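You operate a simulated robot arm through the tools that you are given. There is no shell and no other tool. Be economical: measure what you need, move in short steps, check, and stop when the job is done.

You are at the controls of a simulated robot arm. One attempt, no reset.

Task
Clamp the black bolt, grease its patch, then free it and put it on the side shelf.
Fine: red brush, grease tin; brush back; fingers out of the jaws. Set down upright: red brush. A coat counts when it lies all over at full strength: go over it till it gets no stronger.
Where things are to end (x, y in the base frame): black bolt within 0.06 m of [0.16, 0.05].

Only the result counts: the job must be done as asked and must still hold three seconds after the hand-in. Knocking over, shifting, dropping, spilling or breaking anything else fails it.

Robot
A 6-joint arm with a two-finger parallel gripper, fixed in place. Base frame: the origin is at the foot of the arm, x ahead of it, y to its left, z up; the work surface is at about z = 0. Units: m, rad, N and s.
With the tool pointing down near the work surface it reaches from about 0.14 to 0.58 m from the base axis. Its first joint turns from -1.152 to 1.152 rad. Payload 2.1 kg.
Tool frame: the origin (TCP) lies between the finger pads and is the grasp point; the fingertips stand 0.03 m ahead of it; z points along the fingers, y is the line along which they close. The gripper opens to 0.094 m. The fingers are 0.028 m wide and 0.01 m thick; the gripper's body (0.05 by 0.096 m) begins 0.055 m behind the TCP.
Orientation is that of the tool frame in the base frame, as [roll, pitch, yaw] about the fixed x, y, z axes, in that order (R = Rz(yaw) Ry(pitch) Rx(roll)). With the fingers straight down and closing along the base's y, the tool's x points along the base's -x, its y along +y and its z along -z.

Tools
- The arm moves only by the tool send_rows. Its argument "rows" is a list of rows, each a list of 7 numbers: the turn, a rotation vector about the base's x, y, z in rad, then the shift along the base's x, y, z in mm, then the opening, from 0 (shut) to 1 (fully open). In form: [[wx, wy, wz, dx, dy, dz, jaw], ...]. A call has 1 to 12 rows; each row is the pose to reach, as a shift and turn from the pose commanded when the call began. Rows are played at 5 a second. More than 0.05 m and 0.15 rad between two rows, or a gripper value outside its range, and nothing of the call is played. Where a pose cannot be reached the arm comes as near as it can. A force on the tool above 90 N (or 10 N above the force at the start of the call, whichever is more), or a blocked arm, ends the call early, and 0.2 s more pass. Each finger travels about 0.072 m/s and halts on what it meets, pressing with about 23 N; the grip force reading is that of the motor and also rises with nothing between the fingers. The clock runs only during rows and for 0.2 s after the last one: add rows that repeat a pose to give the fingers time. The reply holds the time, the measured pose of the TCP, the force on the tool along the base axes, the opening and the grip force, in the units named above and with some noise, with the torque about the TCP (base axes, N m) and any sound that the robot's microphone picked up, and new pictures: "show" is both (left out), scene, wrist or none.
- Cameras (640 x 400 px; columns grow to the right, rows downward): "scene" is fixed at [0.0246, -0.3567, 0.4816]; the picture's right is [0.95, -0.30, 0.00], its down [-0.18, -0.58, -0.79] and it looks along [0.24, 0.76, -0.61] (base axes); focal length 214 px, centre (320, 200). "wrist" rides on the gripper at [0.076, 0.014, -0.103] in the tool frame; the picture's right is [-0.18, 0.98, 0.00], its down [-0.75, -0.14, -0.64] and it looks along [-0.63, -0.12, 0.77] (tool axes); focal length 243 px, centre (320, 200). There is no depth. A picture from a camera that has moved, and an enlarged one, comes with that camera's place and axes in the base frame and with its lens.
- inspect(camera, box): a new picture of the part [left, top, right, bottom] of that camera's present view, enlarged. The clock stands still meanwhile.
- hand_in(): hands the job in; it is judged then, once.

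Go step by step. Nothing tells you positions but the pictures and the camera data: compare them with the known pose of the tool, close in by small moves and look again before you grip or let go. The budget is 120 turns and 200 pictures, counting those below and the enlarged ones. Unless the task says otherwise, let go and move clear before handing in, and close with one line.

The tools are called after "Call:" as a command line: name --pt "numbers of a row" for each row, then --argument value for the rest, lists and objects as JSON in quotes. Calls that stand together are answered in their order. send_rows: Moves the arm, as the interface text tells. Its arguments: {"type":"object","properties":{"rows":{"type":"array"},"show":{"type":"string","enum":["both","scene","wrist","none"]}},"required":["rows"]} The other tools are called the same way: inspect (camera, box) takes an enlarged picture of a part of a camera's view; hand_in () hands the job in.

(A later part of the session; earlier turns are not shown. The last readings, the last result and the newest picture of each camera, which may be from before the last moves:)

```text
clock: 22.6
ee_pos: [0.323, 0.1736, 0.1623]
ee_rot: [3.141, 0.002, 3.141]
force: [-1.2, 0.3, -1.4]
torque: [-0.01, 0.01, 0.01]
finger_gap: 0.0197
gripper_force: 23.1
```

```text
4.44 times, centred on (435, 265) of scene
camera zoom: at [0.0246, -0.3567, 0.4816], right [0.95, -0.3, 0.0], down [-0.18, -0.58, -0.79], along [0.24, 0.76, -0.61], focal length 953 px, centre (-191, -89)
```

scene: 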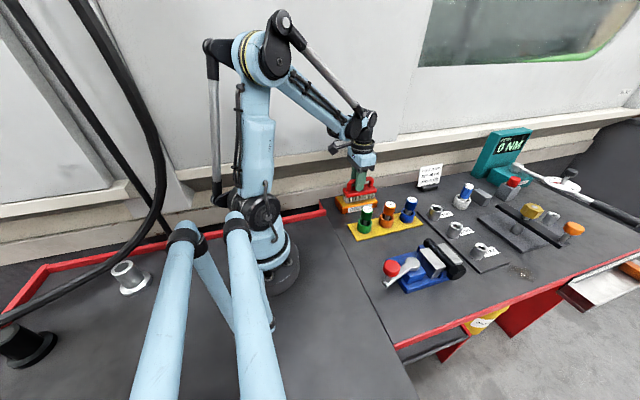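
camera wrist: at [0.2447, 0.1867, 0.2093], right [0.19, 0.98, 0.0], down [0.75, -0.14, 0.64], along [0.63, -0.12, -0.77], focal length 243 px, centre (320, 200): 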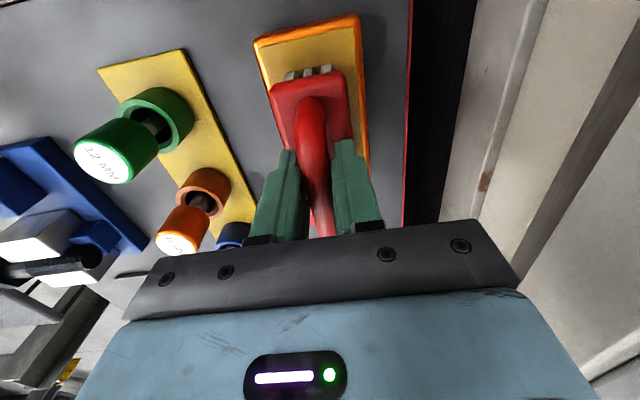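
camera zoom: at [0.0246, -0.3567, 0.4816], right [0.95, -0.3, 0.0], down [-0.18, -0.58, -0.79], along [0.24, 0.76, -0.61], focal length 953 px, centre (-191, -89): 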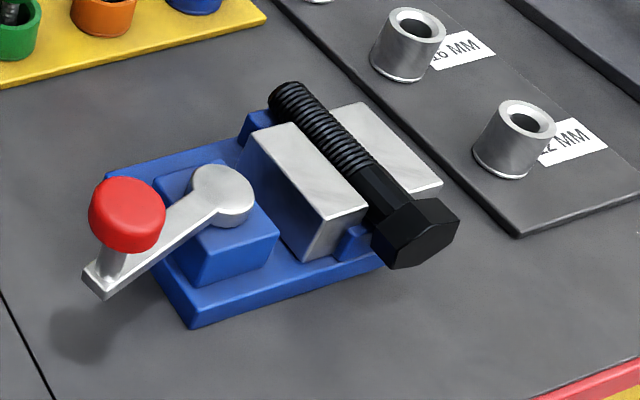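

The bolt stands a little proud of the jaws, with its top at about z 0.07. I'll bring the brush crosswise over the threads, approaching from high.

Call:
send_rows --pt "0 0 0 20 -20 10 0" --pt "0 0 0 40 -50 15 0" --pt "0 0 0 60 -85 15 0" --pt "0 0 0 74 -125 15 0" --pt "0 0 0 74 -165 15 0" --pt "0 0 0 74 -205 15 0" --pt "0 0 0 74 -245 15 0" --pt "0 0 0 74 -279 15 0" --pt "0 0 0 74 -279 5 0"

Call:
inspect --camera "scene" --box '[390, 190, 490, 290]'

Call:
inspect --camera "wrist" --box '[220, 60, 420, 240]'

```text
clock: 24.6
ee_pos: [0.3955, -0.1058, 0.1684]
ee_rot: [3.14, 0.002, 3.139]
force: [-0.6, -0.6, -1.7]
torque: [-0.01, 0.01, -0.01]
finger_gap: 0.0195
gripper_force: 22.7
camera wrist: at [0.3187, -0.0922, 0.2705], right [0.19, 0.98, 0.0], down [0.75, -0.14, 0.64], along [0.63, -0.12, -0.77], focal length 243 px, centre (320, 200)
```

scene: 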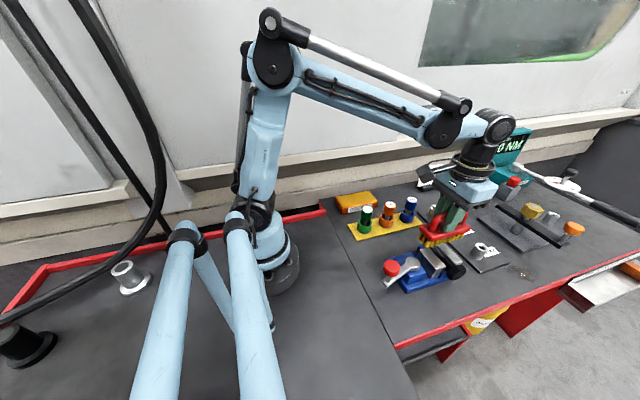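
wrist: 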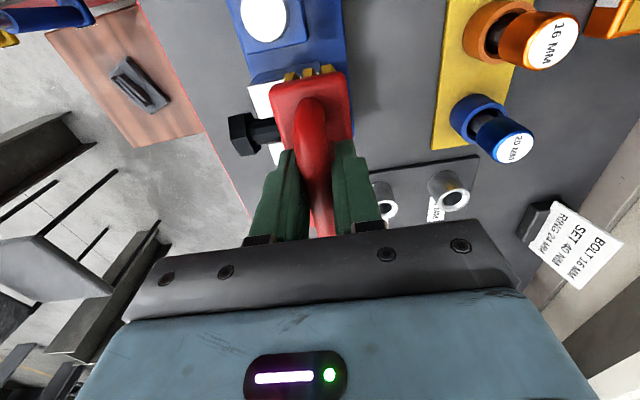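

```text
4.00 times, centred on (440, 240) of scene
camera zoom: at [0.0246, -0.3567, 0.4816], right [0.95, -0.3, 0.0], down [-0.18, -0.58, -0.79], along [0.24, 0.76, -0.61], focal length 858 px, centre (-160, 40)
```

zoom: 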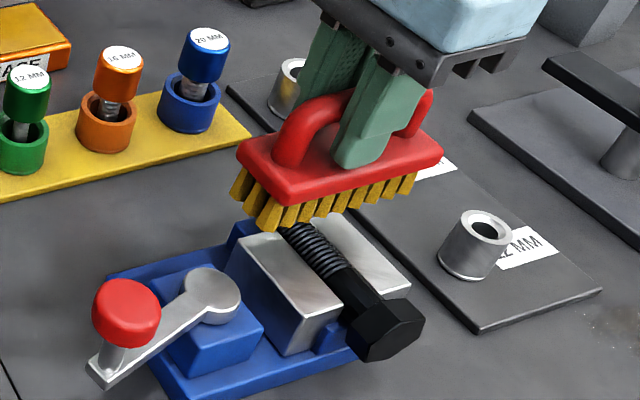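

```text
2.22 times, centred on (320, 150) of wrist
camera zoom: at [0.3187, -0.0922, 0.2705], right [0.19, 0.98, 0.0], down [0.75, -0.14, 0.64], along [0.63, -0.12, -0.77], focal length 539 px, centre (320, 311)
```

zoom: 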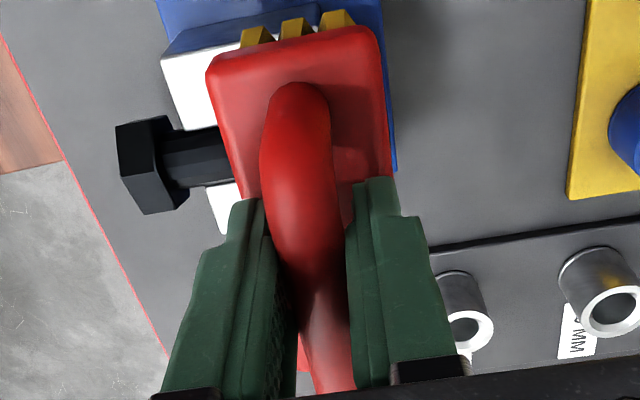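

The brush is over the threads. I'll descend to contact in small steps.

Call:
send_rows --pt "0 0 0 0 0 -10 0" --pt "0 0 0 0 0 -18 0" --pt "0 0 0 0 0 -20 0" --show "none"

Call:
inspect --camera "scene" --box '[390, 200, 490, 290]'

```text
clock: 25.4
ee_pos: [0.3971, -0.1069, 0.1464]
ee_rot: [3.141, 0.002, 3.139]
force: [-0.1, 0.4, -0.3]
torque: [-0.02, 0.03, -0.01]
finger_gap: 0.0197
gripper_force: 23.1
```

```text
4.44 times, centred on (440, 245) of scene
camera zoom: at [0.0246, -0.3567, 0.4816], right [0.95, -0.3, 0.0], down [-0.18, -0.58, -0.79], along [0.24, 0.76, -0.61], focal length 953 px, centre (-213, 0)
```

zoom: 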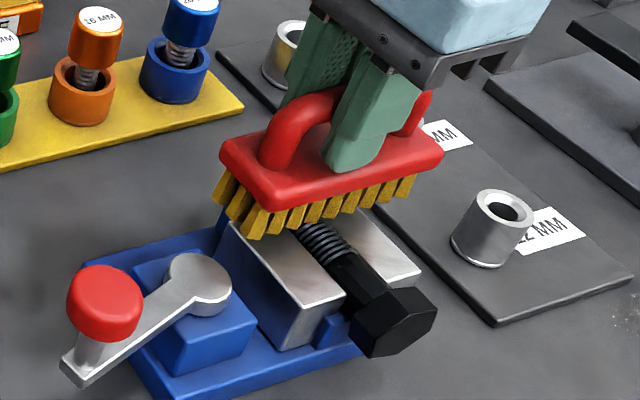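

Call:
send_rows --pt "0 0 0 0 0 -3 0" --pt "0 0 0 0 0 -6 0" --pt "0 0 0 0 0 -6 0" --show "none"

```text
clock: 26.2
ee_pos: [0.3953, -0.1069, 0.1412]
ee_rot: [3.141, 0.001, 3.139]
force: [0.1, 0.2, -1.8]
torque: [0.06, 0.02, -0.01]
finger_gap: 0.0197
gripper_force: 22.6
```

Still free, so I'll go further down.

Call:
send_rows --pt "0 0 0 0 0 -2 0" --pt "0 0 0 0 0 -4 0" --pt "0 0 0 0 0 -4 0" --show "none"

Call:
inspect --camera "scene" --box '[390, 200, 490, 290]'

```text
clock: 27.0
ee_pos: [0.3975, -0.106, 0.1384]
ee_rot: [-3.141, 0.002, 3.14]
force: [-3.6, -0.8, 40.4]
torque: [-0.05, -0.06, 0.02]
finger_gap: 0.0196
gripper_force: 23.1
```

```text
4.44 times, centred on (440, 245) of scene
camera zoom: at [0.0244, -0.3567, 0.4817], right [0.95, -0.3, 0.0], down [-0.18, -0.58, -0.79], along [0.24, 0.76, -0.61], focal length 953 px, centre (-213, 0)
```

zoom: 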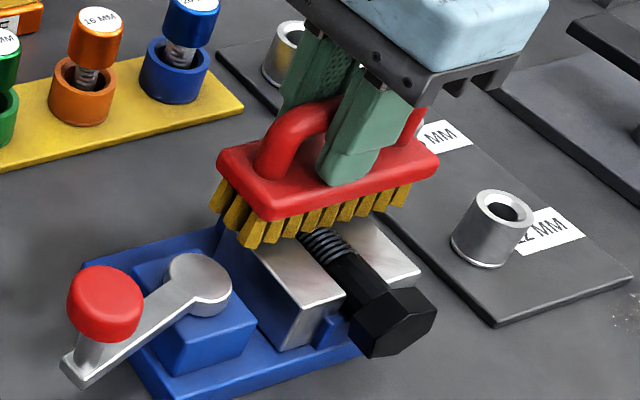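

There's contact, at 40 N. I'll ease off to about 15 N and stroke along the bolt.

Call:
send_rows --pt "0 0 0 0 0 2.5 0" --pt "0 0 0 0 -6 2.5 0" --pt "0 0 0 0 -12 2.5 0" --pt "0 0 0 0 -18 2.5 0" --pt "0 0 0 0 -22 2.5 0" --pt "0 0 0 0 -14 2.5 0" --pt "0 0 0 0 -6 2.5 0" --pt "0 0 0 0 2 2.5 0" --pt "0 0 0 0 10 2.5 0" --pt "0 0 0 0 2 2.5 0" --show "none"

Call:
inspect --camera "scene" --box '[390, 200, 490, 290]'

```text
clock: 29.2
ee_pos: [0.3965, -0.1054, 0.141]
ee_rot: [3.141, 0.002, 3.137]
force: [-0.8, -0.6, -1.3]
torque: [0.02, 0.01, -0.01]
finger_gap: 0.0197
gripper_force: 23.0
```

```text
4.44 times, centred on (440, 245) of scene
camera zoom: at [0.0246, -0.3567, 0.4816], right [0.95, -0.3, 0.0], down [-0.18, -0.58, -0.79], along [0.24, 0.76, -0.61], focal length 953 px, centre (-213, 0)
```

zoom: 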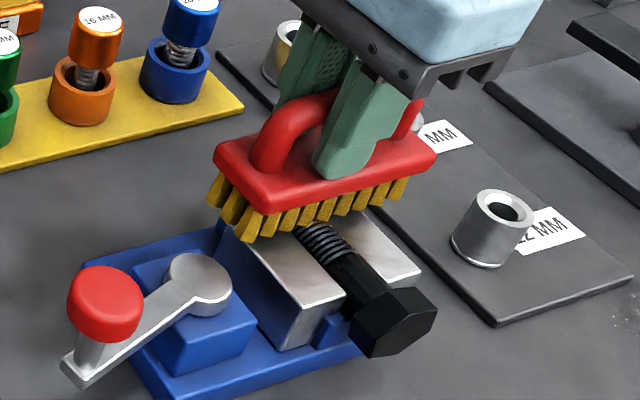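

I was just off contact there. I'll press slightly lower and stroke again.

Call:
send_rows --pt "0 0 0 0 0 -2 0" --pt "0 0 0 0 -8 -2 0" --pt "0 0 0 0 -16 -2 0" --pt "0 0 0 0 -24 -2 0" --show "none"

```text
clock: 30.2
ee_pos: [0.3965, -0.1275, 0.1387]
ee_rot: [-3.141, 0.001, 3.139]
force: [-0.8, 0.8, -0.9]
torque: [0.01, 0.02, 0.0]
finger_gap: 0.0194
gripper_force: 23.0
```

Call:
send_rows --pt "0 0 0 0 0 -2 0" --pt "0 0 0 0 0 -2 0" --show "none"

```text
clock: 30.8
ee_pos: [0.3962, -0.1284, 0.1381]
ee_rot: [3.141, 0.001, 3.14]
force: [-2.7, 0.5, 36.4]
torque: [-0.06, -0.09, 0.02]
finger_gap: 0.0198
gripper_force: 23.0
```

Contact is at z of about 0.1385. I'll stroke back and forth at this light pressure.

Call:
send_rows --pt "0 0 0 0 6 0.7 0" --pt "0 0 0 0 12 0.7 0" --pt "0 0 0 0 18 0.7 0" --pt "0 0 0 0 24 0.7 0" --pt "0 0 0 0 30 0.7 0" --pt "0 0 0 0 24 0.7 0" --pt "0 0 0 0 18 0.7 0" --pt "0 0 0 0 12 0.7 0" --pt "0 0 0 0 6 0.7 0" --pt "0 0 0 0 0 0.7 0" --pt "0 0 0 0 0 0.7 0" --show "none"

```text
clock: 33.2
ee_pos: [0.396, -0.1284, 0.1373]
ee_rot: [3.135, 0.004, 3.14]
force: [-1.4, 18.7, 58.4]
torque: [0.57, -0.28, 0.14]
finger_gap: 0.0195
gripper_force: 23.1
```

Force rose to 58 N on the way back. I'll lift off and look.

Call:
send_rows --pt "0 0 0 0 0 5 0" --pt "0 0 0 0 10 20 0" --pt "0 0 0 0 25 45 0" --pt "0 0 0 0 60 55 0" --pt "0 0 0 0 90 55 0"

Call:
inspect --camera "scene" --box '[400, 180, 500, 290]'

```text
clock: 34.4
ee_pos: [0.3976, -0.0374, 0.1905]
ee_rot: [-3.141, 0.0, 3.139]
force: [-0.5, -0.2, -1.0]
torque: [0.01, 0.04, 0.01]
finger_gap: 0.0201
gripper_force: 23.4
camera wrist: at [0.3187, -0.0232, 0.2947], right [0.19, 0.98, 0.0], down [0.75, -0.14, 0.64], along [0.63, -0.12, -0.77], focal length 243 px, centre (320, 200)
```

scene: 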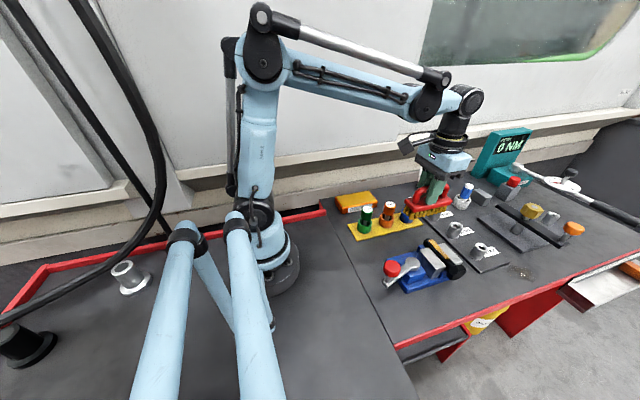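
wrist: 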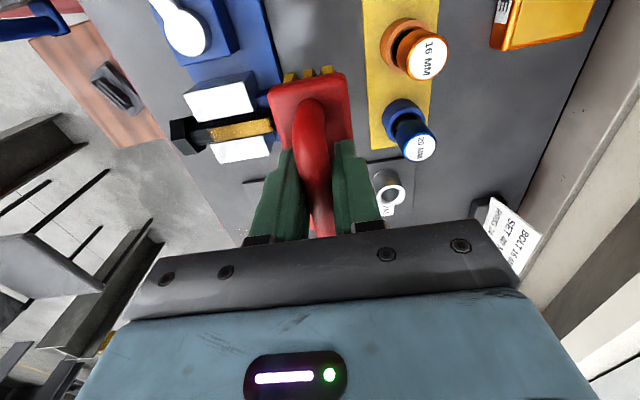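

```text
3.64 times, centred on (450, 235) of scene
camera zoom: at [0.0246, -0.3567, 0.4816], right [0.95, -0.3, 0.0], down [-0.18, -0.58, -0.79], along [0.24, 0.76, -0.61], focal length 780 px, centre (-153, 73)
```

zoom: 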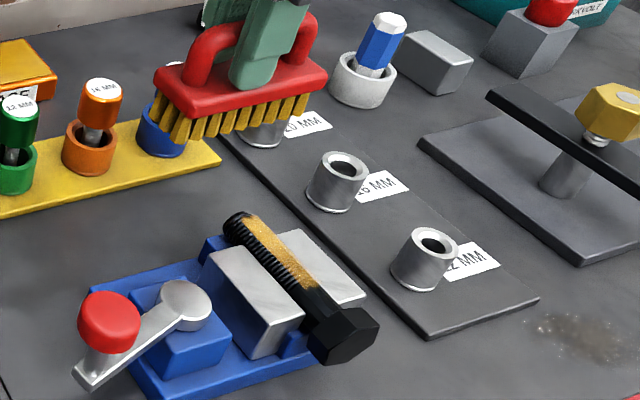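

Grease has transferred to the thread top. I'll enlarge it to judge the coverage.

Call:
inspect --camera "scene" --box '[425, 230, 475, 285]'

Call:
inspect --camera "wrist" --box '[160, 70, 300, 180]'

Call:
inspect --camera "scene" --box '[400, 180, 460, 230]'

```text
7.27 times, centred on (450, 258) of scene
camera zoom: at [0.0246, -0.3567, 0.4816], right [0.95, -0.3, 0.0], down [-0.18, -0.58, -0.79], along [0.24, 0.76, -0.61], focal length 1560 px, centre (-626, -218)
```

zoom: 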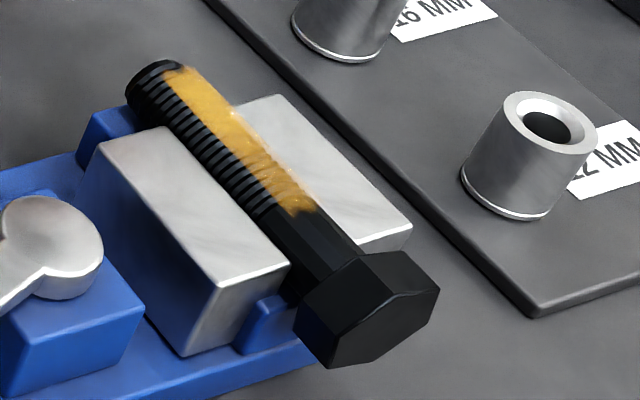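

```text
3.64 times, centred on (230, 125) of wrist
camera zoom: at [0.3187, -0.0232, 0.2947], right [0.19, 0.98, 0.0], down [0.75, -0.14, 0.64], along [0.63, -0.12, -0.77], focal length 882 px, centre (647, 473)
```

zoom: 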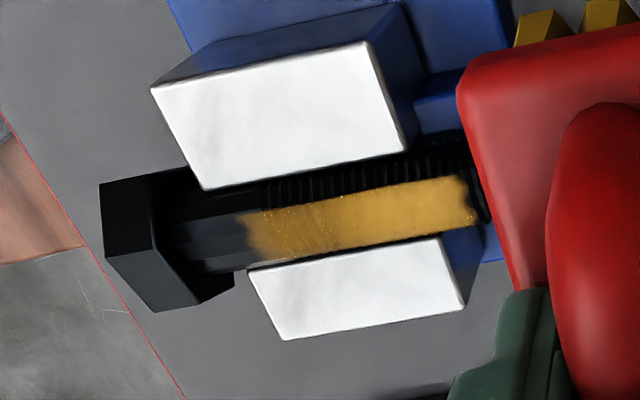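

```text
8.00 times, centred on (430, 205) of scene
camera zoom: at [0.0246, -0.3567, 0.4816], right [0.95, -0.3, 0.0], down [-0.18, -0.58, -0.79], along [0.24, 0.76, -0.61], focal length 1716 px, centre (-560, 160)
```

zoom: 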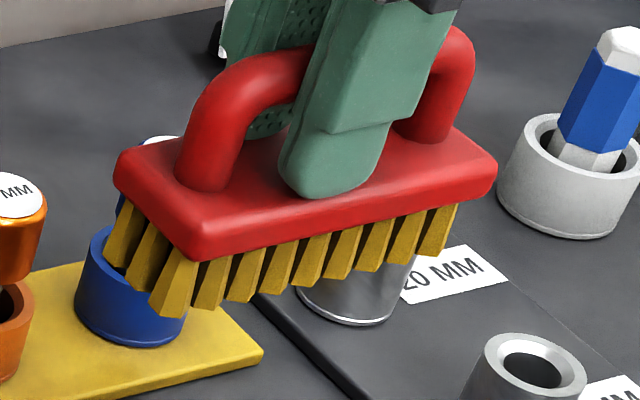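

The strip is coated but looks thinner toward the head end, and its edges are feathered. I'll go back for more passes covering the whole strip.

Call:
send_rows --pt "0 0 0 0 -30 0 0" --pt "0 0 0 0 -60 -10 0" --pt "0 0 0 0 -80 -40 0" --pt "0 0 0 0 -94 -50 0" --pt "0 0 0 0 -94 -54 0" --pt "0 0 0 0 -88 -54 0" --pt "0 0 0 0 -82 -54 0" --show "none"

```text
clock: 36.0
ee_pos: [0.396, -0.118, 0.14]
ee_rot: [3.14, 0.002, 3.14]
force: [0.1, 0.0, -2.0]
torque: [-0.01, 0.05, 0.01]
finger_gap: 0.0199
gripper_force: 22.2
```

Call:
send_rows --pt "0 0 0 0 -6 -1 0" --pt "0 0 0 0 -12 -2 0" --pt "0 0 0 0 -16 -2 0" --pt "0 0 0 0 -10 -2 0" --show "none"

```text
clock: 37.0
ee_pos: [0.3968, -0.1319, 0.1378]
ee_rot: [-3.136, 0.004, 3.135]
force: [2.3, -15.8, 46.5]
torque: [-0.43, -0.41, -0.1]
finger_gap: 0.0198
gripper_force: 22.8
```

There's good contact. I'll make slow strokes along the full strip at slightly reduced pressure.

Call:
send_rows --pt "0 0 0 0 6 0.4 0" --pt "0 0 0 0 12 0.4 0" --pt "0 0 0 0 18 0.4 0" --pt "0 0 0 0 24 0.4 0" --pt "0 0 0 0 32 0.4 0" --pt "0 0 0 0 26 0.4 0" --pt "0 0 0 0 20 0.4 0" --pt "0 0 0 0 14 0.4 0" --pt "0 0 0 0 8 0.4 0" --pt "0 0 0 0 2 0.4 0" --pt "0 0 0 0 -6 0.4 0" --show "none"

Call:
send_rows --pt "0 0 0 0 6 0 0" --pt "0 0 0 0 12 0 0" --pt "0 0 0 0 18 0 0" --pt "0 0 0 0 24 0 0" --pt "0 0 0 0 32 0 0" --pt "0 0 0 0 38 0 0" --pt "0 0 0 0 32 0 0" --pt "0 0 0 0 24 0 0" --pt "0 0 0 0 16 0 0" --pt "0 0 0 0 8 0 0" --pt "0 0 0 0 0 0 0" --show "none"

```text
clock: 39.4
ee_pos: [0.3965, -0.1343, 0.1374]
ee_rot: [3.135, 0.003, 3.141]
force: [-1.5, 24.1, 72.7]
torque: [0.69, -0.35, 0.14]
finger_gap: 0.0196
gripper_force: 22.8
```

```text
clock: 41.8
ee_pos: [0.3971, -0.1361, 0.1373]
ee_rot: [3.139, 0.004, 3.14]
force: [0.0, 17.1, 53.9]
torque: [0.67, -0.28, 0.08]
finger_gap: 0.0197
gripper_force: 22.4
```

I'll lift off toward +y and inspect.

Call:
send_rows --pt "0 0 0 0 0 5 0" --pt "0 0 0 0 10 20 0" --pt "0 0 0 0 30 45 0" --pt "0 0 0 0 65 55 0" --pt "0 0 0 0 100 55 0" --show "none"

Call:
inspect --camera "scene" --box '[425, 230, 475, 285]'

Call:
inspect --camera "wrist" --box '[160, 70, 300, 180]'

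```text
clock: 43.0
ee_pos: [0.3979, -0.0351, 0.192]
ee_rot: [3.141, 0.001, 3.137]
force: [0.0, 1.0, -0.4]
torque: [-0.01, 0.0, 0.01]
finger_gap: 0.0196
gripper_force: 23.3
```

```text
7.27 times, centred on (450, 258) of scene
camera zoom: at [0.0246, -0.3567, 0.4816], right [0.95, -0.3, 0.0], down [-0.18, -0.58, -0.79], along [0.24, 0.76, -0.61], focal length 1560 px, centre (-626, -218)
```

zoom: 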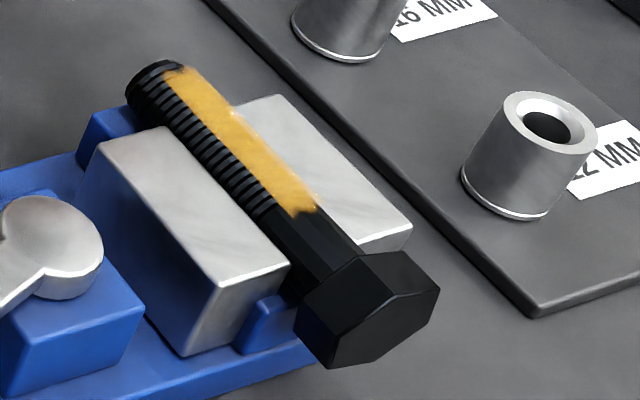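

```text
3.64 times, centred on (230, 125) of wrist
camera zoom: at [0.3214, -0.0219, 0.2961], right [0.19, 0.98, 0.0], down [0.75, -0.14, 0.64], along [0.63, -0.12, -0.77], focal length 882 px, centre (647, 473)
```

zoom: 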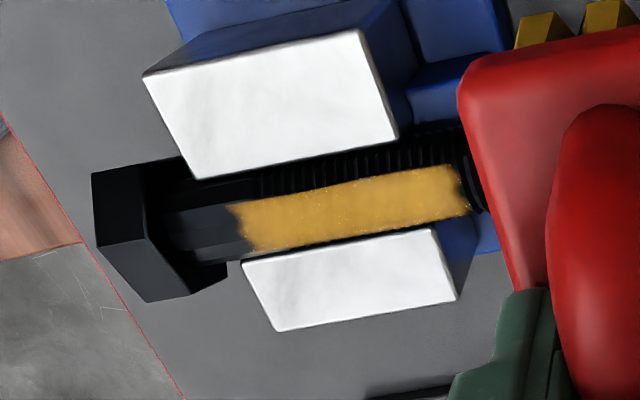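

The strip is now solid and even over the same extent. I'll do one more round and check that it gets no stronger.

Call:
send_rows --pt "0 0 0 0 -40 0 0" --pt "0 0 0 0 -80 -10 0" --pt "0 0 0 0 -96 -45 0" --pt "0 0 0 0 -98 -53 0" --pt "0 0 0 0 -100 -55 0" --pt "0 0 0 0 -95 -55 0" --pt "0 0 0 0 -90 -55 0" --show "none"

Call:
send_rows --pt "0 0 0 0 6 0 0" --pt "0 0 0 0 12 0 0" --pt "0 0 0 0 18 0 0" --pt "0 0 0 0 24 0 0" --pt "0 0 0 0 30 0 0" --pt "0 0 0 0 24 0 0" --pt "0 0 0 0 18 0 0" --pt "0 0 0 0 10 0 0" --pt "0 0 0 0 2 0 0" --pt "0 0 0 0 -8 0 0" --show "none"

Call:
send_rows --pt "0 0 0 0 6 0 0" --pt "0 0 0 0 14 0 0" --pt "0 0 0 0 22 0 0" --pt "0 0 0 0 30 0 0" --pt "0 0 0 0 38 0 0" --pt "0 0 0 0 38 5 0" --pt "0 0 0 0 45 25 0" --pt "0 0 0 0 65 55 0" --pt "0 0 0 0 98 55 0" --show "none"

Call:
inspect --camera "scene" --box '[425, 230, 475, 285]'

Call:
inspect --camera "wrist" --box '[160, 70, 300, 180]'

```text
clock: 44.6
ee_pos: [0.3981, -0.1298, 0.1382]
ee_rot: [-3.137, 0.004, 3.137]
force: [-2.7, -19.1, 55.1]
torque: [-0.62, -0.12, -0.05]
finger_gap: 0.0197
gripper_force: 23.3
```

```text
clock: 46.8
ee_pos: [0.3955, -0.1334, 0.1373]
ee_rot: [3.136, 0.002, 3.141]
force: [0.1, 18.0, 57.9]
torque: [0.63, -0.41, 0.15]
finger_gap: 0.0198
gripper_force: 23.4
```

```text
clock: 48.8
ee_pos: [0.3954, -0.0356, 0.1922]
ee_rot: [3.14, 0.004, 3.14]
force: [-0.7, -0.5, -1.5]
torque: [-0.02, 0.01, 0.02]
finger_gap: 0.0199
gripper_force: 23.3
```

```text
7.27 times, centred on (450, 258) of scene
camera zoom: at [0.0246, -0.3567, 0.4816], right [0.95, -0.3, 0.0], down [-0.18, -0.58, -0.79], along [0.24, 0.76, -0.61], focal length 1560 px, centre (-626, -218)
```

zoom: 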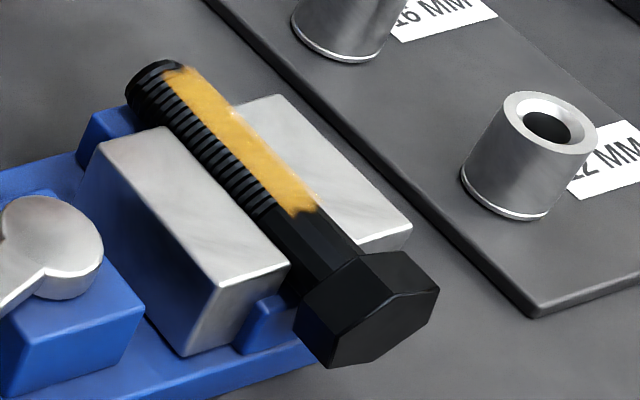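

```text
3.64 times, centred on (230, 125) of wrist
camera zoom: at [0.3183, -0.0224, 0.2952], right [0.19, 0.98, 0.0], down [0.75, -0.14, 0.64], along [0.63, -0.12, -0.77], focal length 882 px, centre (647, 473)
```

zoom: 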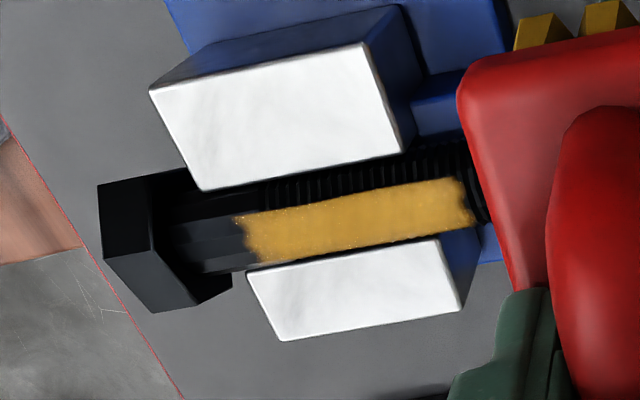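

No further change, so the coat is at full strength. Now the brush goes back to its spot at (0.474, 0.174).

Call:
send_rows --pt "0 0 0 0 40 10 0" --pt "0 0 0 0 80 10 0" --pt "0 0 0 0 120 10 0" --pt "0 0 0 0 160 10 0" --pt "0 0 0 10 205 10 0" --pt "0 0 0 45 209.5 10 0" --pt "0 0 0 78 209.5 0 0" --pt "0 0 0 78 209.5 -40 0" --pt "0 0 0 78 209.5 -80 0" --pt "0 0 0 78 209.5 -104 0" --pt "0 0 0 78 209.5 -110 0" --show "none"

Call:
inspect --camera "scene" --box '[350, 150, 450, 220]'

```text
clock: 51.2
ee_pos: [0.4767, 0.1733, 0.0813]
ee_rot: [3.14, 0.003, 3.14]
force: [-0.3, -0.2, -1.0]
torque: [-0.03, 0.0, 0.0]
finger_gap: 0.0196
gripper_force: 23.2
```

```text
5.71 times, centred on (400, 185) of scene
camera zoom: at [0.0246, -0.3567, 0.4816], right [0.95, -0.3, 0.0], down [-0.18, -0.58, -0.79], along [0.24, 0.76, -0.61], focal length 1226 px, centre (-137, 286)
```

zoom: 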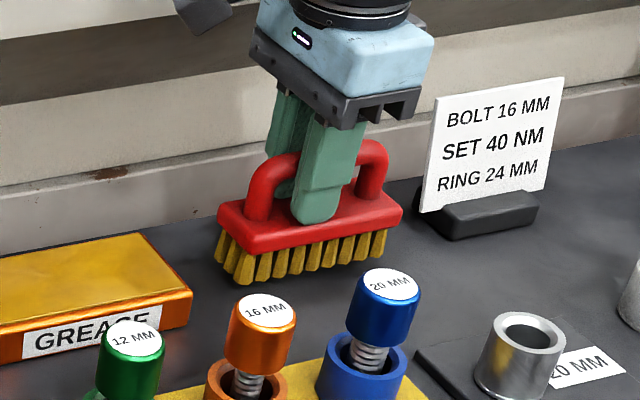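

It's a few millimetres above the surface. I'll set it down gently with a 2 mm x correction.

Call:
send_rows --pt "0 0 0 -2 1 -3 0" --pt "0 0 0 -2 1 -5.5 0" --pt "0 0 0 -2 1 -7 0" --pt "0 0 0 -2 1 -7 0" --show "none"

```text
clock: 52.2
ee_pos: [0.4734, 0.1745, 0.0741]
ee_rot: [-3.141, 0.002, 3.14]
force: [0.2, 0.0, -1.3]
torque: [0.0, -0.02, 0.02]
finger_gap: 0.0198
gripper_force: 23.7
```

Call:
send_rows --pt "0 0 0 0 0 -1 0" --pt "0 0 0 0 0 -2 0" --pt "0 0 0 0 0 -2 0" --show "none"

```text
clock: 53.0
ee_pos: [0.4723, 0.1737, 0.073]
ee_rot: [3.141, 0.003, 3.14]
force: [0.0, 1.0, -0.2]
torque: [0.0, -0.01, 0.04]
finger_gap: 0.0199
gripper_force: 22.5
```

Call:
send_rows --pt "0 0 0 0 0 -1 0" --pt "0 0 0 0 0 -2 0" --pt "0 0 0 0 0 -2 0" --show "none"

Call:
inspect --camera "scene" --box '[350, 150, 450, 220]'

```text
clock: 53.8
ee_pos: [0.4724, 0.1749, 0.0701]
ee_rot: [-3.141, 0.001, 3.14]
force: [1.0, -0.6, 7.5]
torque: [-0.1, 0.28, 0.02]
finger_gap: 0.0197
gripper_force: 22.7
```

```text
5.71 times, centred on (400, 185) of scene
camera zoom: at [0.0245, -0.3567, 0.4816], right [0.95, -0.3, 0.0], down [-0.18, -0.58, -0.79], along [0.24, 0.76, -0.61], focal length 1226 px, centre (-137, 286)
```

zoom: 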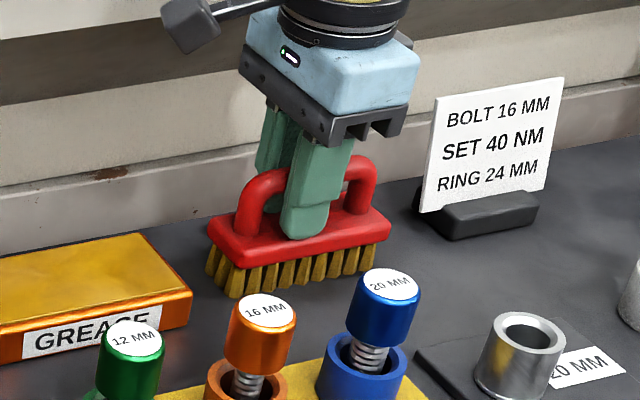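

The brush is down exactly where it was. I'll release it and lift.

Call:
send_rows --pt "0 0 0 0 0 0 0.25" --pt "0 0 0 0 0 0 0.5" --pt "0 0 0 0 0 0 0.55" --pt "0 0 0 0 0 0 0.55" --pt "0 0 0 0 0 20 0.55" --pt "0 0 0 0 0 60 0.55" --pt "0 0 0 -20 -20 105 0.55" --pt "0 0 0 -50 -45 140 0.55"

Call:
inspect --camera "scene" --box '[320, 150, 450, 230]'

```text
refused: row 7 steps farther than a row can; nothing moved
```

```text
4.92 times, centred on (385, 190) of scene
camera zoom: at [0.0245, -0.3567, 0.4816], right [0.95, -0.3, 0.0], down [-0.18, -0.58, -0.79], along [0.24, 0.76, -0.61], focal length 1056 px, centre (0, 249)
```

zoom: 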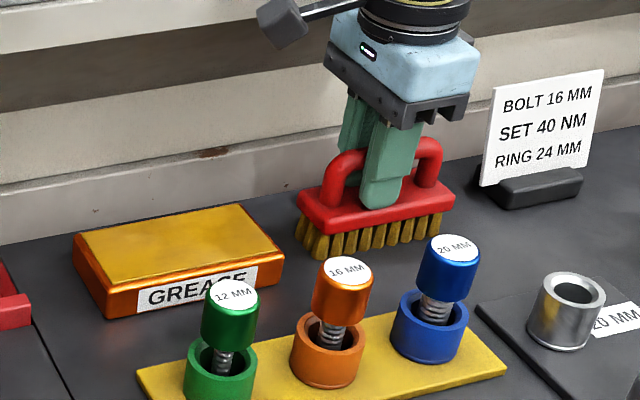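

One step was too long, so I'll resend with shorter ones.

Call:
send_rows --pt "0 0 0 0 0 0 0.25" --pt "0 0 0 0 0 0 0.5" --pt "0 0 0 0 0 0 0.55" --pt "0 0 0 0 0 0 0.55" --pt "0 0 0 0 0 20 0.55" --pt "0 0 0 0 0 60 0.55" --pt "0 0 0 -15 -15 95 0.55" --pt "0 0 0 -40 -40 125 0.55"

Call:
inspect --camera "scene" --box '[320, 150, 450, 230]'

```text
clock: 55.6
ee_pos: [0.4335, 0.1326, 0.1963]
ee_rot: [-3.139, 0.001, 3.139]
force: [-0.2, 0.7, 0.1]
torque: [0.02, -0.02, -0.02]
finger_gap: 0.0518
gripper_force: 0.0
camera wrist: at [0.3563, 0.1456, 0.2987], right [0.19, 0.98, 0.0], down [0.75, -0.14, 0.64], along [0.63, -0.12, -0.77], focal length 243 px, centre (320, 200)
```

scene: 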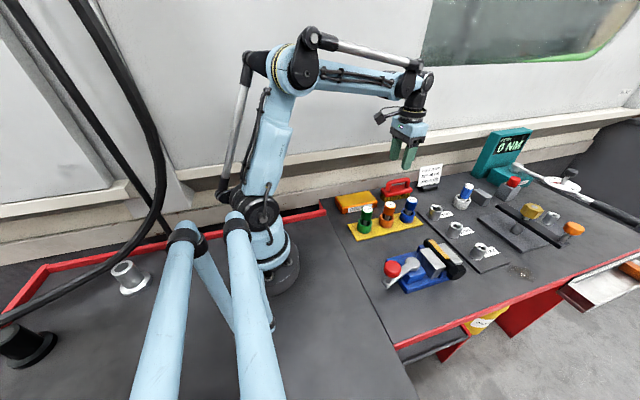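
wrist: 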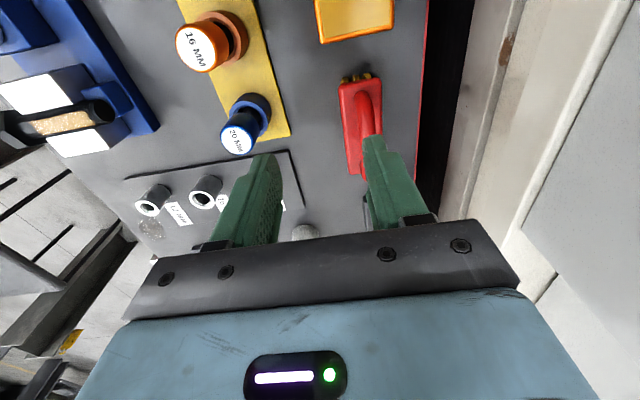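

```text
4.92 times, centred on (385, 190) of scene
camera zoom: at [0.0246, -0.3567, 0.4816], right [0.95, -0.3, 0.0], down [-0.18, -0.58, -0.79], along [0.24, 0.76, -0.61], focal length 1056 px, centre (0, 249)
```

zoom: 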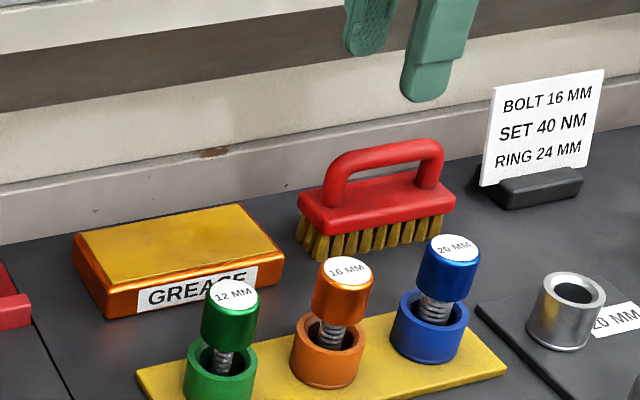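

The brush is back and upright. Next I'll go to the lever knob at about (0.234, -0.1415) to unclamp the bolt.

Call:
send_rows --pt "0 0 0.01 -25 -34 5 0.65" --pt "0 0 0.02 -50 -68 5 0.65" --pt "0 0 0.03 -75 -103 5 0.65" --pt "0 0 0.04 -100 -137 5 0.65" --pt "0 0 0.05 -125 -171 5 0.65" --pt "0 0 0.06 -150 -205 5 0.65" --pt "0 0 0.07 -175 -240 5 0.65" --pt "0 0 0.08 -199 -274 5 0.65" --pt "0 0 0.08 -199 -274 -20 0.65" --pt "0 0 0.08 -199 -274 -45 0.65"

```text
clock: 57.8
ee_pos: [0.236, -0.1385, 0.1496]
ee_rot: [3.141, 0.002, -3.064]
force: [-0.5, 0.1, -0.1]
torque: [-0.02, 0.0, 0.01]
finger_gap: 0.061
gripper_force: 0.0
camera wrist: at [0.1577, -0.1312, 0.2534], right [0.11, 0.99, 0.0], down [0.76, -0.08, 0.64], along [0.64, -0.07, -0.77], focal length 243 px, centre (320, 200)
```

scene: 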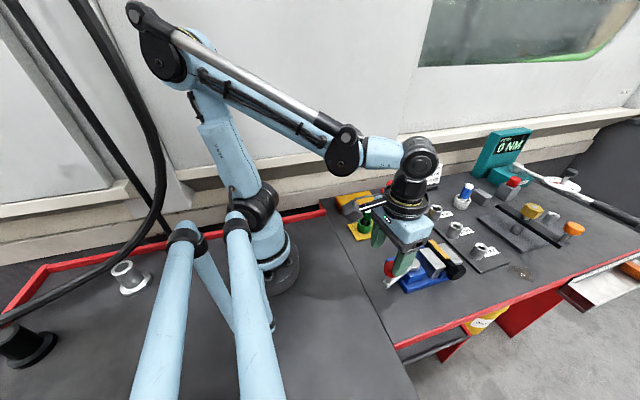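
wrist: 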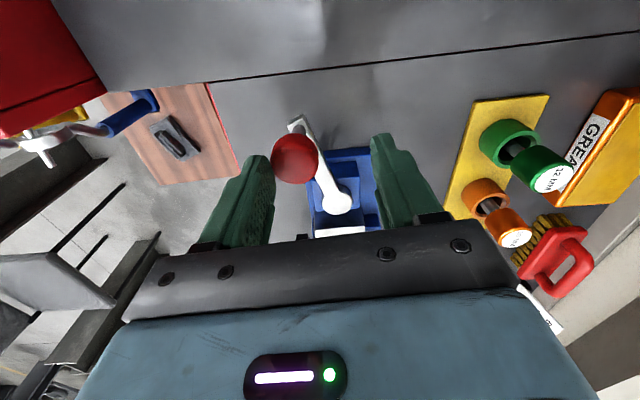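

The knob reads at about (0.236, -0.156), so I'll shift in y and lower over it.

Call:
send_rows --pt "0 0 0.1 0 -9 0 0.65" --pt "0 0 0.2 0 -17 0 0.65" --pt "0 0 0.2 0 -17 -20 0.65" --pt "0 0 0.2 0 -17 -38 0.65"

```text
clock: 58.8
ee_pos: [0.2333, -0.1549, 0.1131]
ee_rot: [3.142, 0.002, -2.862]
force: [-0.6, 0.5, 0.6]
torque: [0.01, -0.02, -0.03]
finger_gap: 0.0608
gripper_force: 0.1
camera wrist: at [0.1556, -0.1638, 0.216], right [-0.09, 1.0, 0.0], down [0.76, 0.07, 0.64], along [0.64, 0.06, -0.77], focal length 243 px, centre (320, 200)
```

scene: 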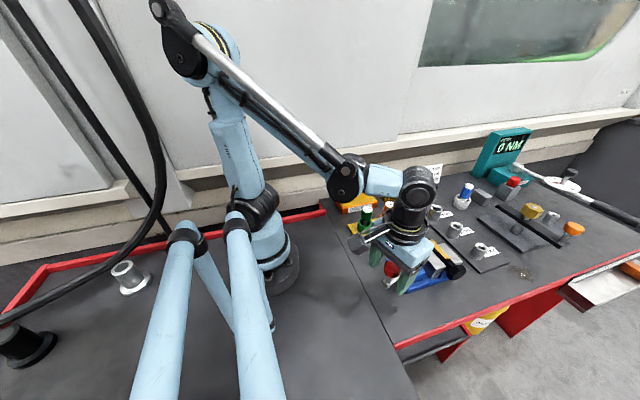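
wrist: 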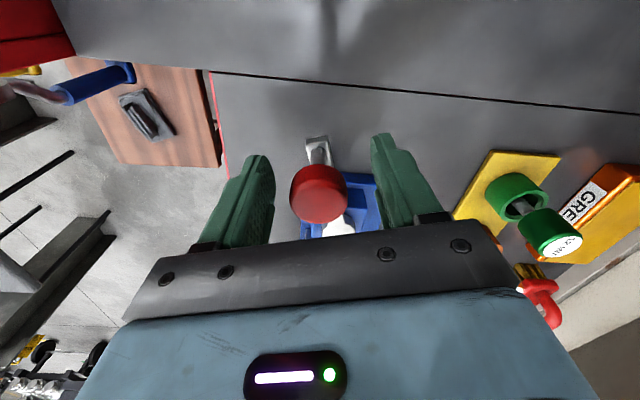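

It's centred, so I'll close on the knob.

Call:
send_rows --pt "0 0 0 0 0 -1 0.45" --pt "0 0 0 0 0 -1 0.3" --pt "0 0 0 0 0 -1 0.2" --pt "0 0 0 0 0 -1 0.2" --show "none"

```text
clock: 59.8
ee_pos: [0.2332, -0.1563, 0.1116]
ee_rot: [-3.141, 0.002, -2.864]
force: [0.7, -8.3, -8.0]
torque: [-0.11, -0.05, -0.32]
finger_gap: 0.0333
gripper_force: 45.3
```

I have it gripped. I'll turn it back counter-clockwise along the arc.

Call:
send_rows --pt "0 0 0.1 2.8 -8.2 0 0.2" --pt "0 0 0.2 6.4 -16 0 0.2" --pt "0 0 0.3 10.8 -23.5 0 0.2" --pt "0 0 0.4 15.9 -30.5 0 0.2" --show "none"

```text
clock: 60.8
ee_pos: [0.2517, -0.187, 0.111]
ee_rot: [-3.141, 0.008, -2.459]
force: [4.8, 9.6, 40.4]
torque: [0.03, 0.06, 0.06]
finger_gap: 0.0317
gripper_force: 45.0
```

Call:
send_rows --pt "0 0 0.1 5.8 -6.4 1.5 0.2" --pt "0 0 0.2 12.1 -12.2 1.5 0.2" --pt "0 0 0.3 19.1 -17.4 1.5 0.2" --pt "0 0 0.4 26.5 -21.8 1.5 0.2" --show "none"

```text
clock: 61.8
ee_pos: [0.2773, -0.2075, 0.1134]
ee_rot: [3.14, 0.005, -2.061]
force: [5.0, 18.1, -29.5]
torque: [0.09, -0.04, 0.11]
finger_gap: 0.0313
gripper_force: 45.1
```

Call:
send_rows --pt "0 0 0.1 7.8 -2.7 -1 0.2" --pt "0 0 0.23 18.5 -6 -1 0.2" --pt "0 0 0.36 29.5 -8.2 -1 0.2" --pt "0 0 0.49 39 -8.9 -1 0.2"

Call:
inspect --camera "scene" --box '[390, 220, 490, 300]'

```text
clock: 62.8
ee_pos: [0.3149, -0.2184, 0.1136]
ee_rot: [3.14, 0.002, -1.575]
force: [-1.5, -3.8, 29.0]
torque: [-0.11, 0.08, -0.21]
finger_gap: 0.0315
gripper_force: 44.9
camera wrist: at [0.3005, -0.2957, 0.2161], right [-0.98, 0.19, 0.0], down [0.14, 0.75, 0.64], along [0.12, 0.63, -0.77], focal length 243 px, centre (320, 200)
```

scene: 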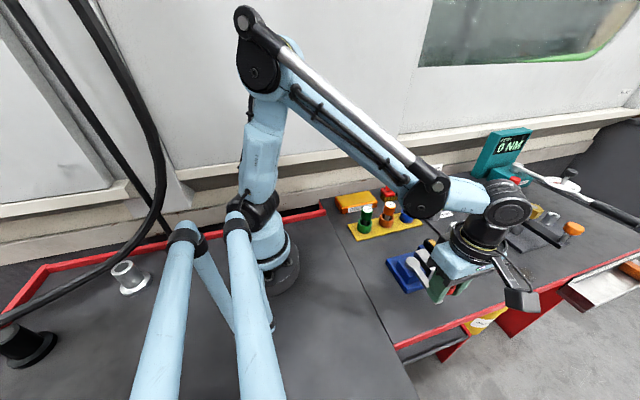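
wrist: 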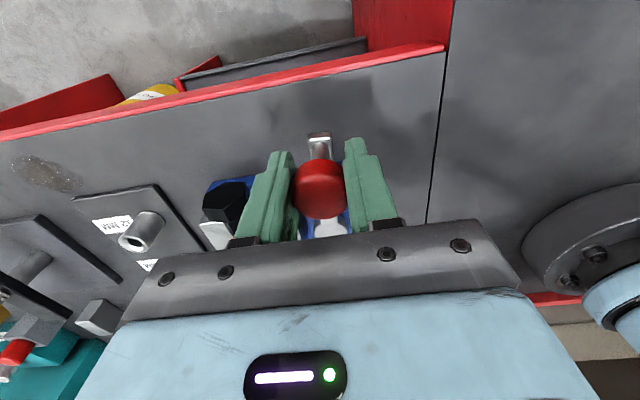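

```text
5.00 times, centred on (440, 260) of scene
camera zoom: at [0.0245, -0.3566, 0.4817], right [0.95, -0.3, 0.0], down [-0.18, -0.58, -0.79], along [0.24, 0.76, -0.61], focal length 1072 px, centre (-280, -100)
```

zoom: 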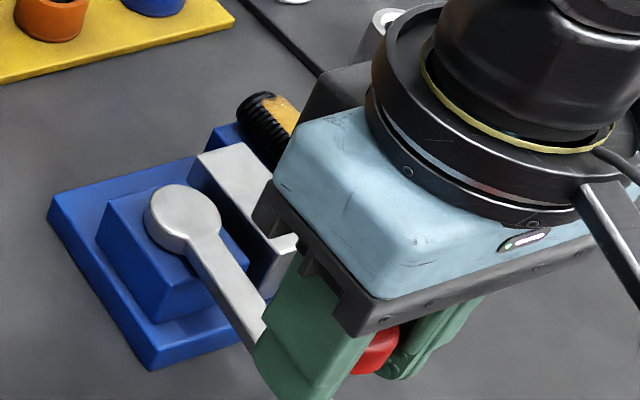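

The lever is back at its start position. I'll release it, lift, and move over the bolt head.

Call:
send_rows --pt "0 0 0 0 0 -1 0.3" --pt "0 0 0 0 0 -1 0.5" --pt "0 0 0 0 0 -1 0.6" --pt "0 0 0 0 0 20 0.6" --pt "0 0 0 0 0 60 0.6" --pt "0 0 0 25 10 85 0.6" --pt "0 0 0 55 30 85 0.6" --pt "0 0 0 78 40 80 0.6"

Call:
inspect --camera "wrist" --box '[200, 60, 440, 240]'

Call:
inspect --camera "scene" --box '[390, 210, 490, 300]'

```text
clock: 64.6
ee_pos: [0.3907, -0.1804, 0.1927]
ee_rot: [-3.141, 0.002, -1.575]
force: [-0.6, 0.6, 0.6]
torque: [-0.02, 0.0, 0.01]
finger_gap: 0.056
gripper_force: 0.0
camera wrist: at [0.3761, -0.2573, 0.2952], right [-0.98, 0.19, 0.0], down [0.14, 0.75, 0.64], along [0.12, 0.63, -0.77], focal length 243 px, centre (320, 200)
```

scene: 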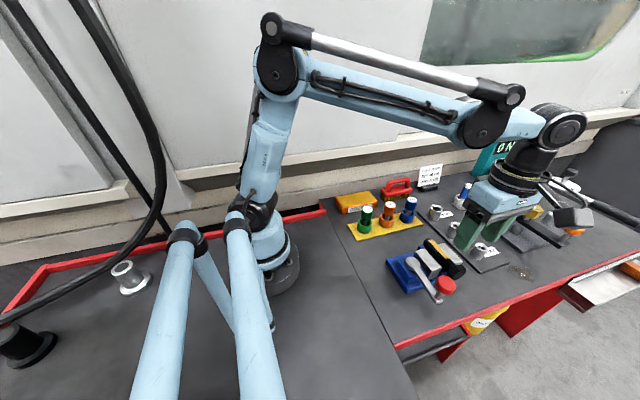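
wrist: 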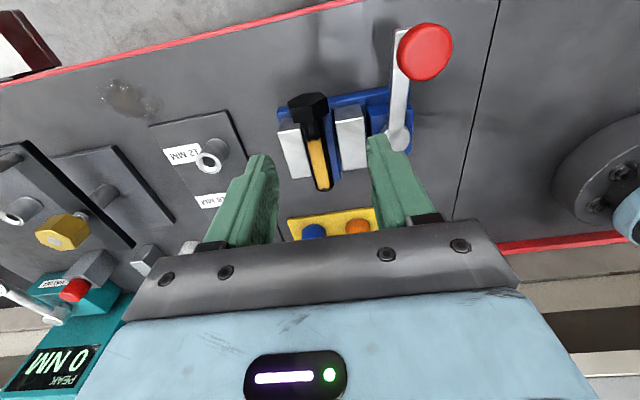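

```text
2.22 times, centred on (320, 150) of wrist
camera zoom: at [0.3761, -0.2573, 0.2952], right [-0.98, 0.19, 0.0], down [0.14, 0.75, 0.64], along [0.12, 0.63, -0.77], focal length 539 px, centre (320, 311)
```

zoom: 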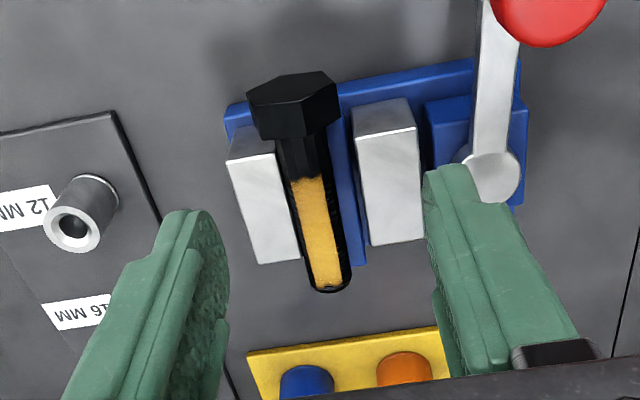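

```text
4.44 times, centred on (440, 255) of scene
camera zoom: at [0.0246, -0.3567, 0.4816], right [0.95, -0.3, 0.0], down [-0.18, -0.58, -0.79], along [0.24, 0.76, -0.61], focal length 953 px, centre (-213, -44)
```

zoom: 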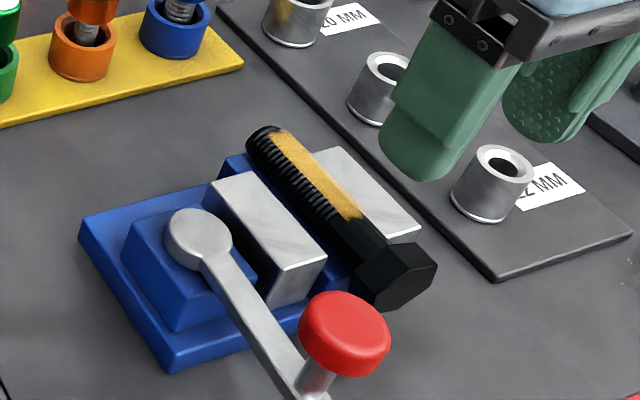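

The bolt is free. I'll take a closer look at the head's orientation before gripping it.

Call:
inspect --camera "scene" --box '[460, 250, 500, 290]'

Call:
inspect --camera "scene" --box '[462, 252, 492, 284]'

Call:
inspect --camera "wrist" --box '[270, 75, 360, 145]'

```text
10.00 times, centred on (480, 270) of scene
camera zoom: at [0.0246, -0.3567, 0.4816], right [0.95, -0.3, 0.0], down [-0.18, -0.58, -0.79], along [0.24, 0.76, -0.61], focal length 2145 px, centre (-1280, -500)
```

zoom: 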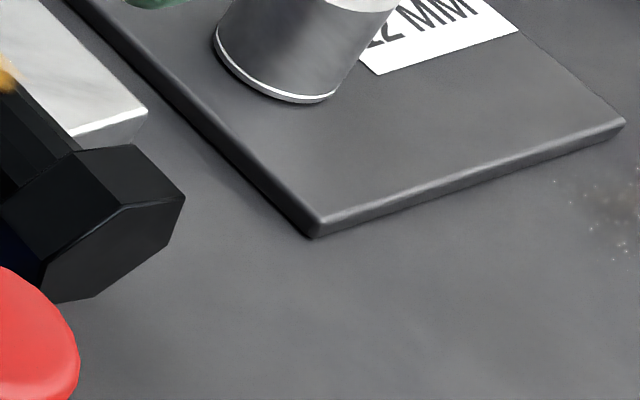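

```text
12.50 times, centred on (477, 268) of scene
camera zoom: at [0.0246, -0.3567, 0.4816], right [0.95, -0.3, 0.0], down [-0.18, -0.58, -0.79], along [0.24, 0.76, -0.61], focal length 2681 px, centre (-1642, -650)
```

zoom: 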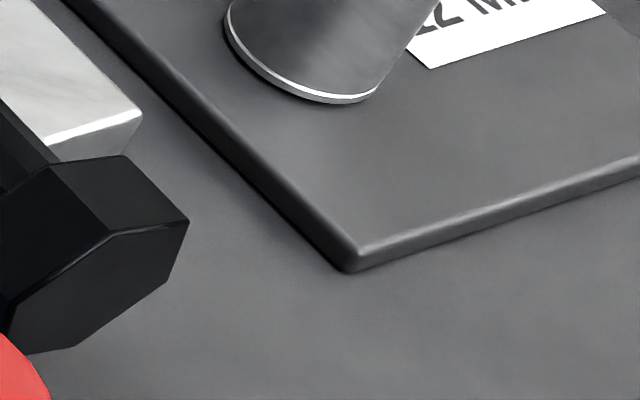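

```text
5.71 times, centred on (315, 110) of wrist
camera zoom: at [0.3761, -0.2573, 0.2952], right [-0.98, 0.19, 0.0], down [0.14, 0.75, 0.64], along [0.12, 0.63, -0.77], focal length 1386 px, centre (349, 714)
```

zoom: 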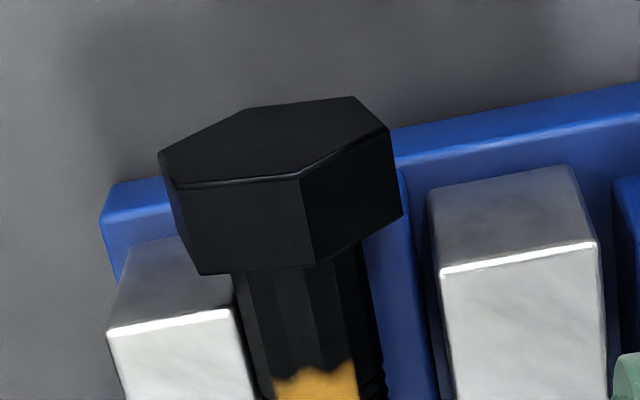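

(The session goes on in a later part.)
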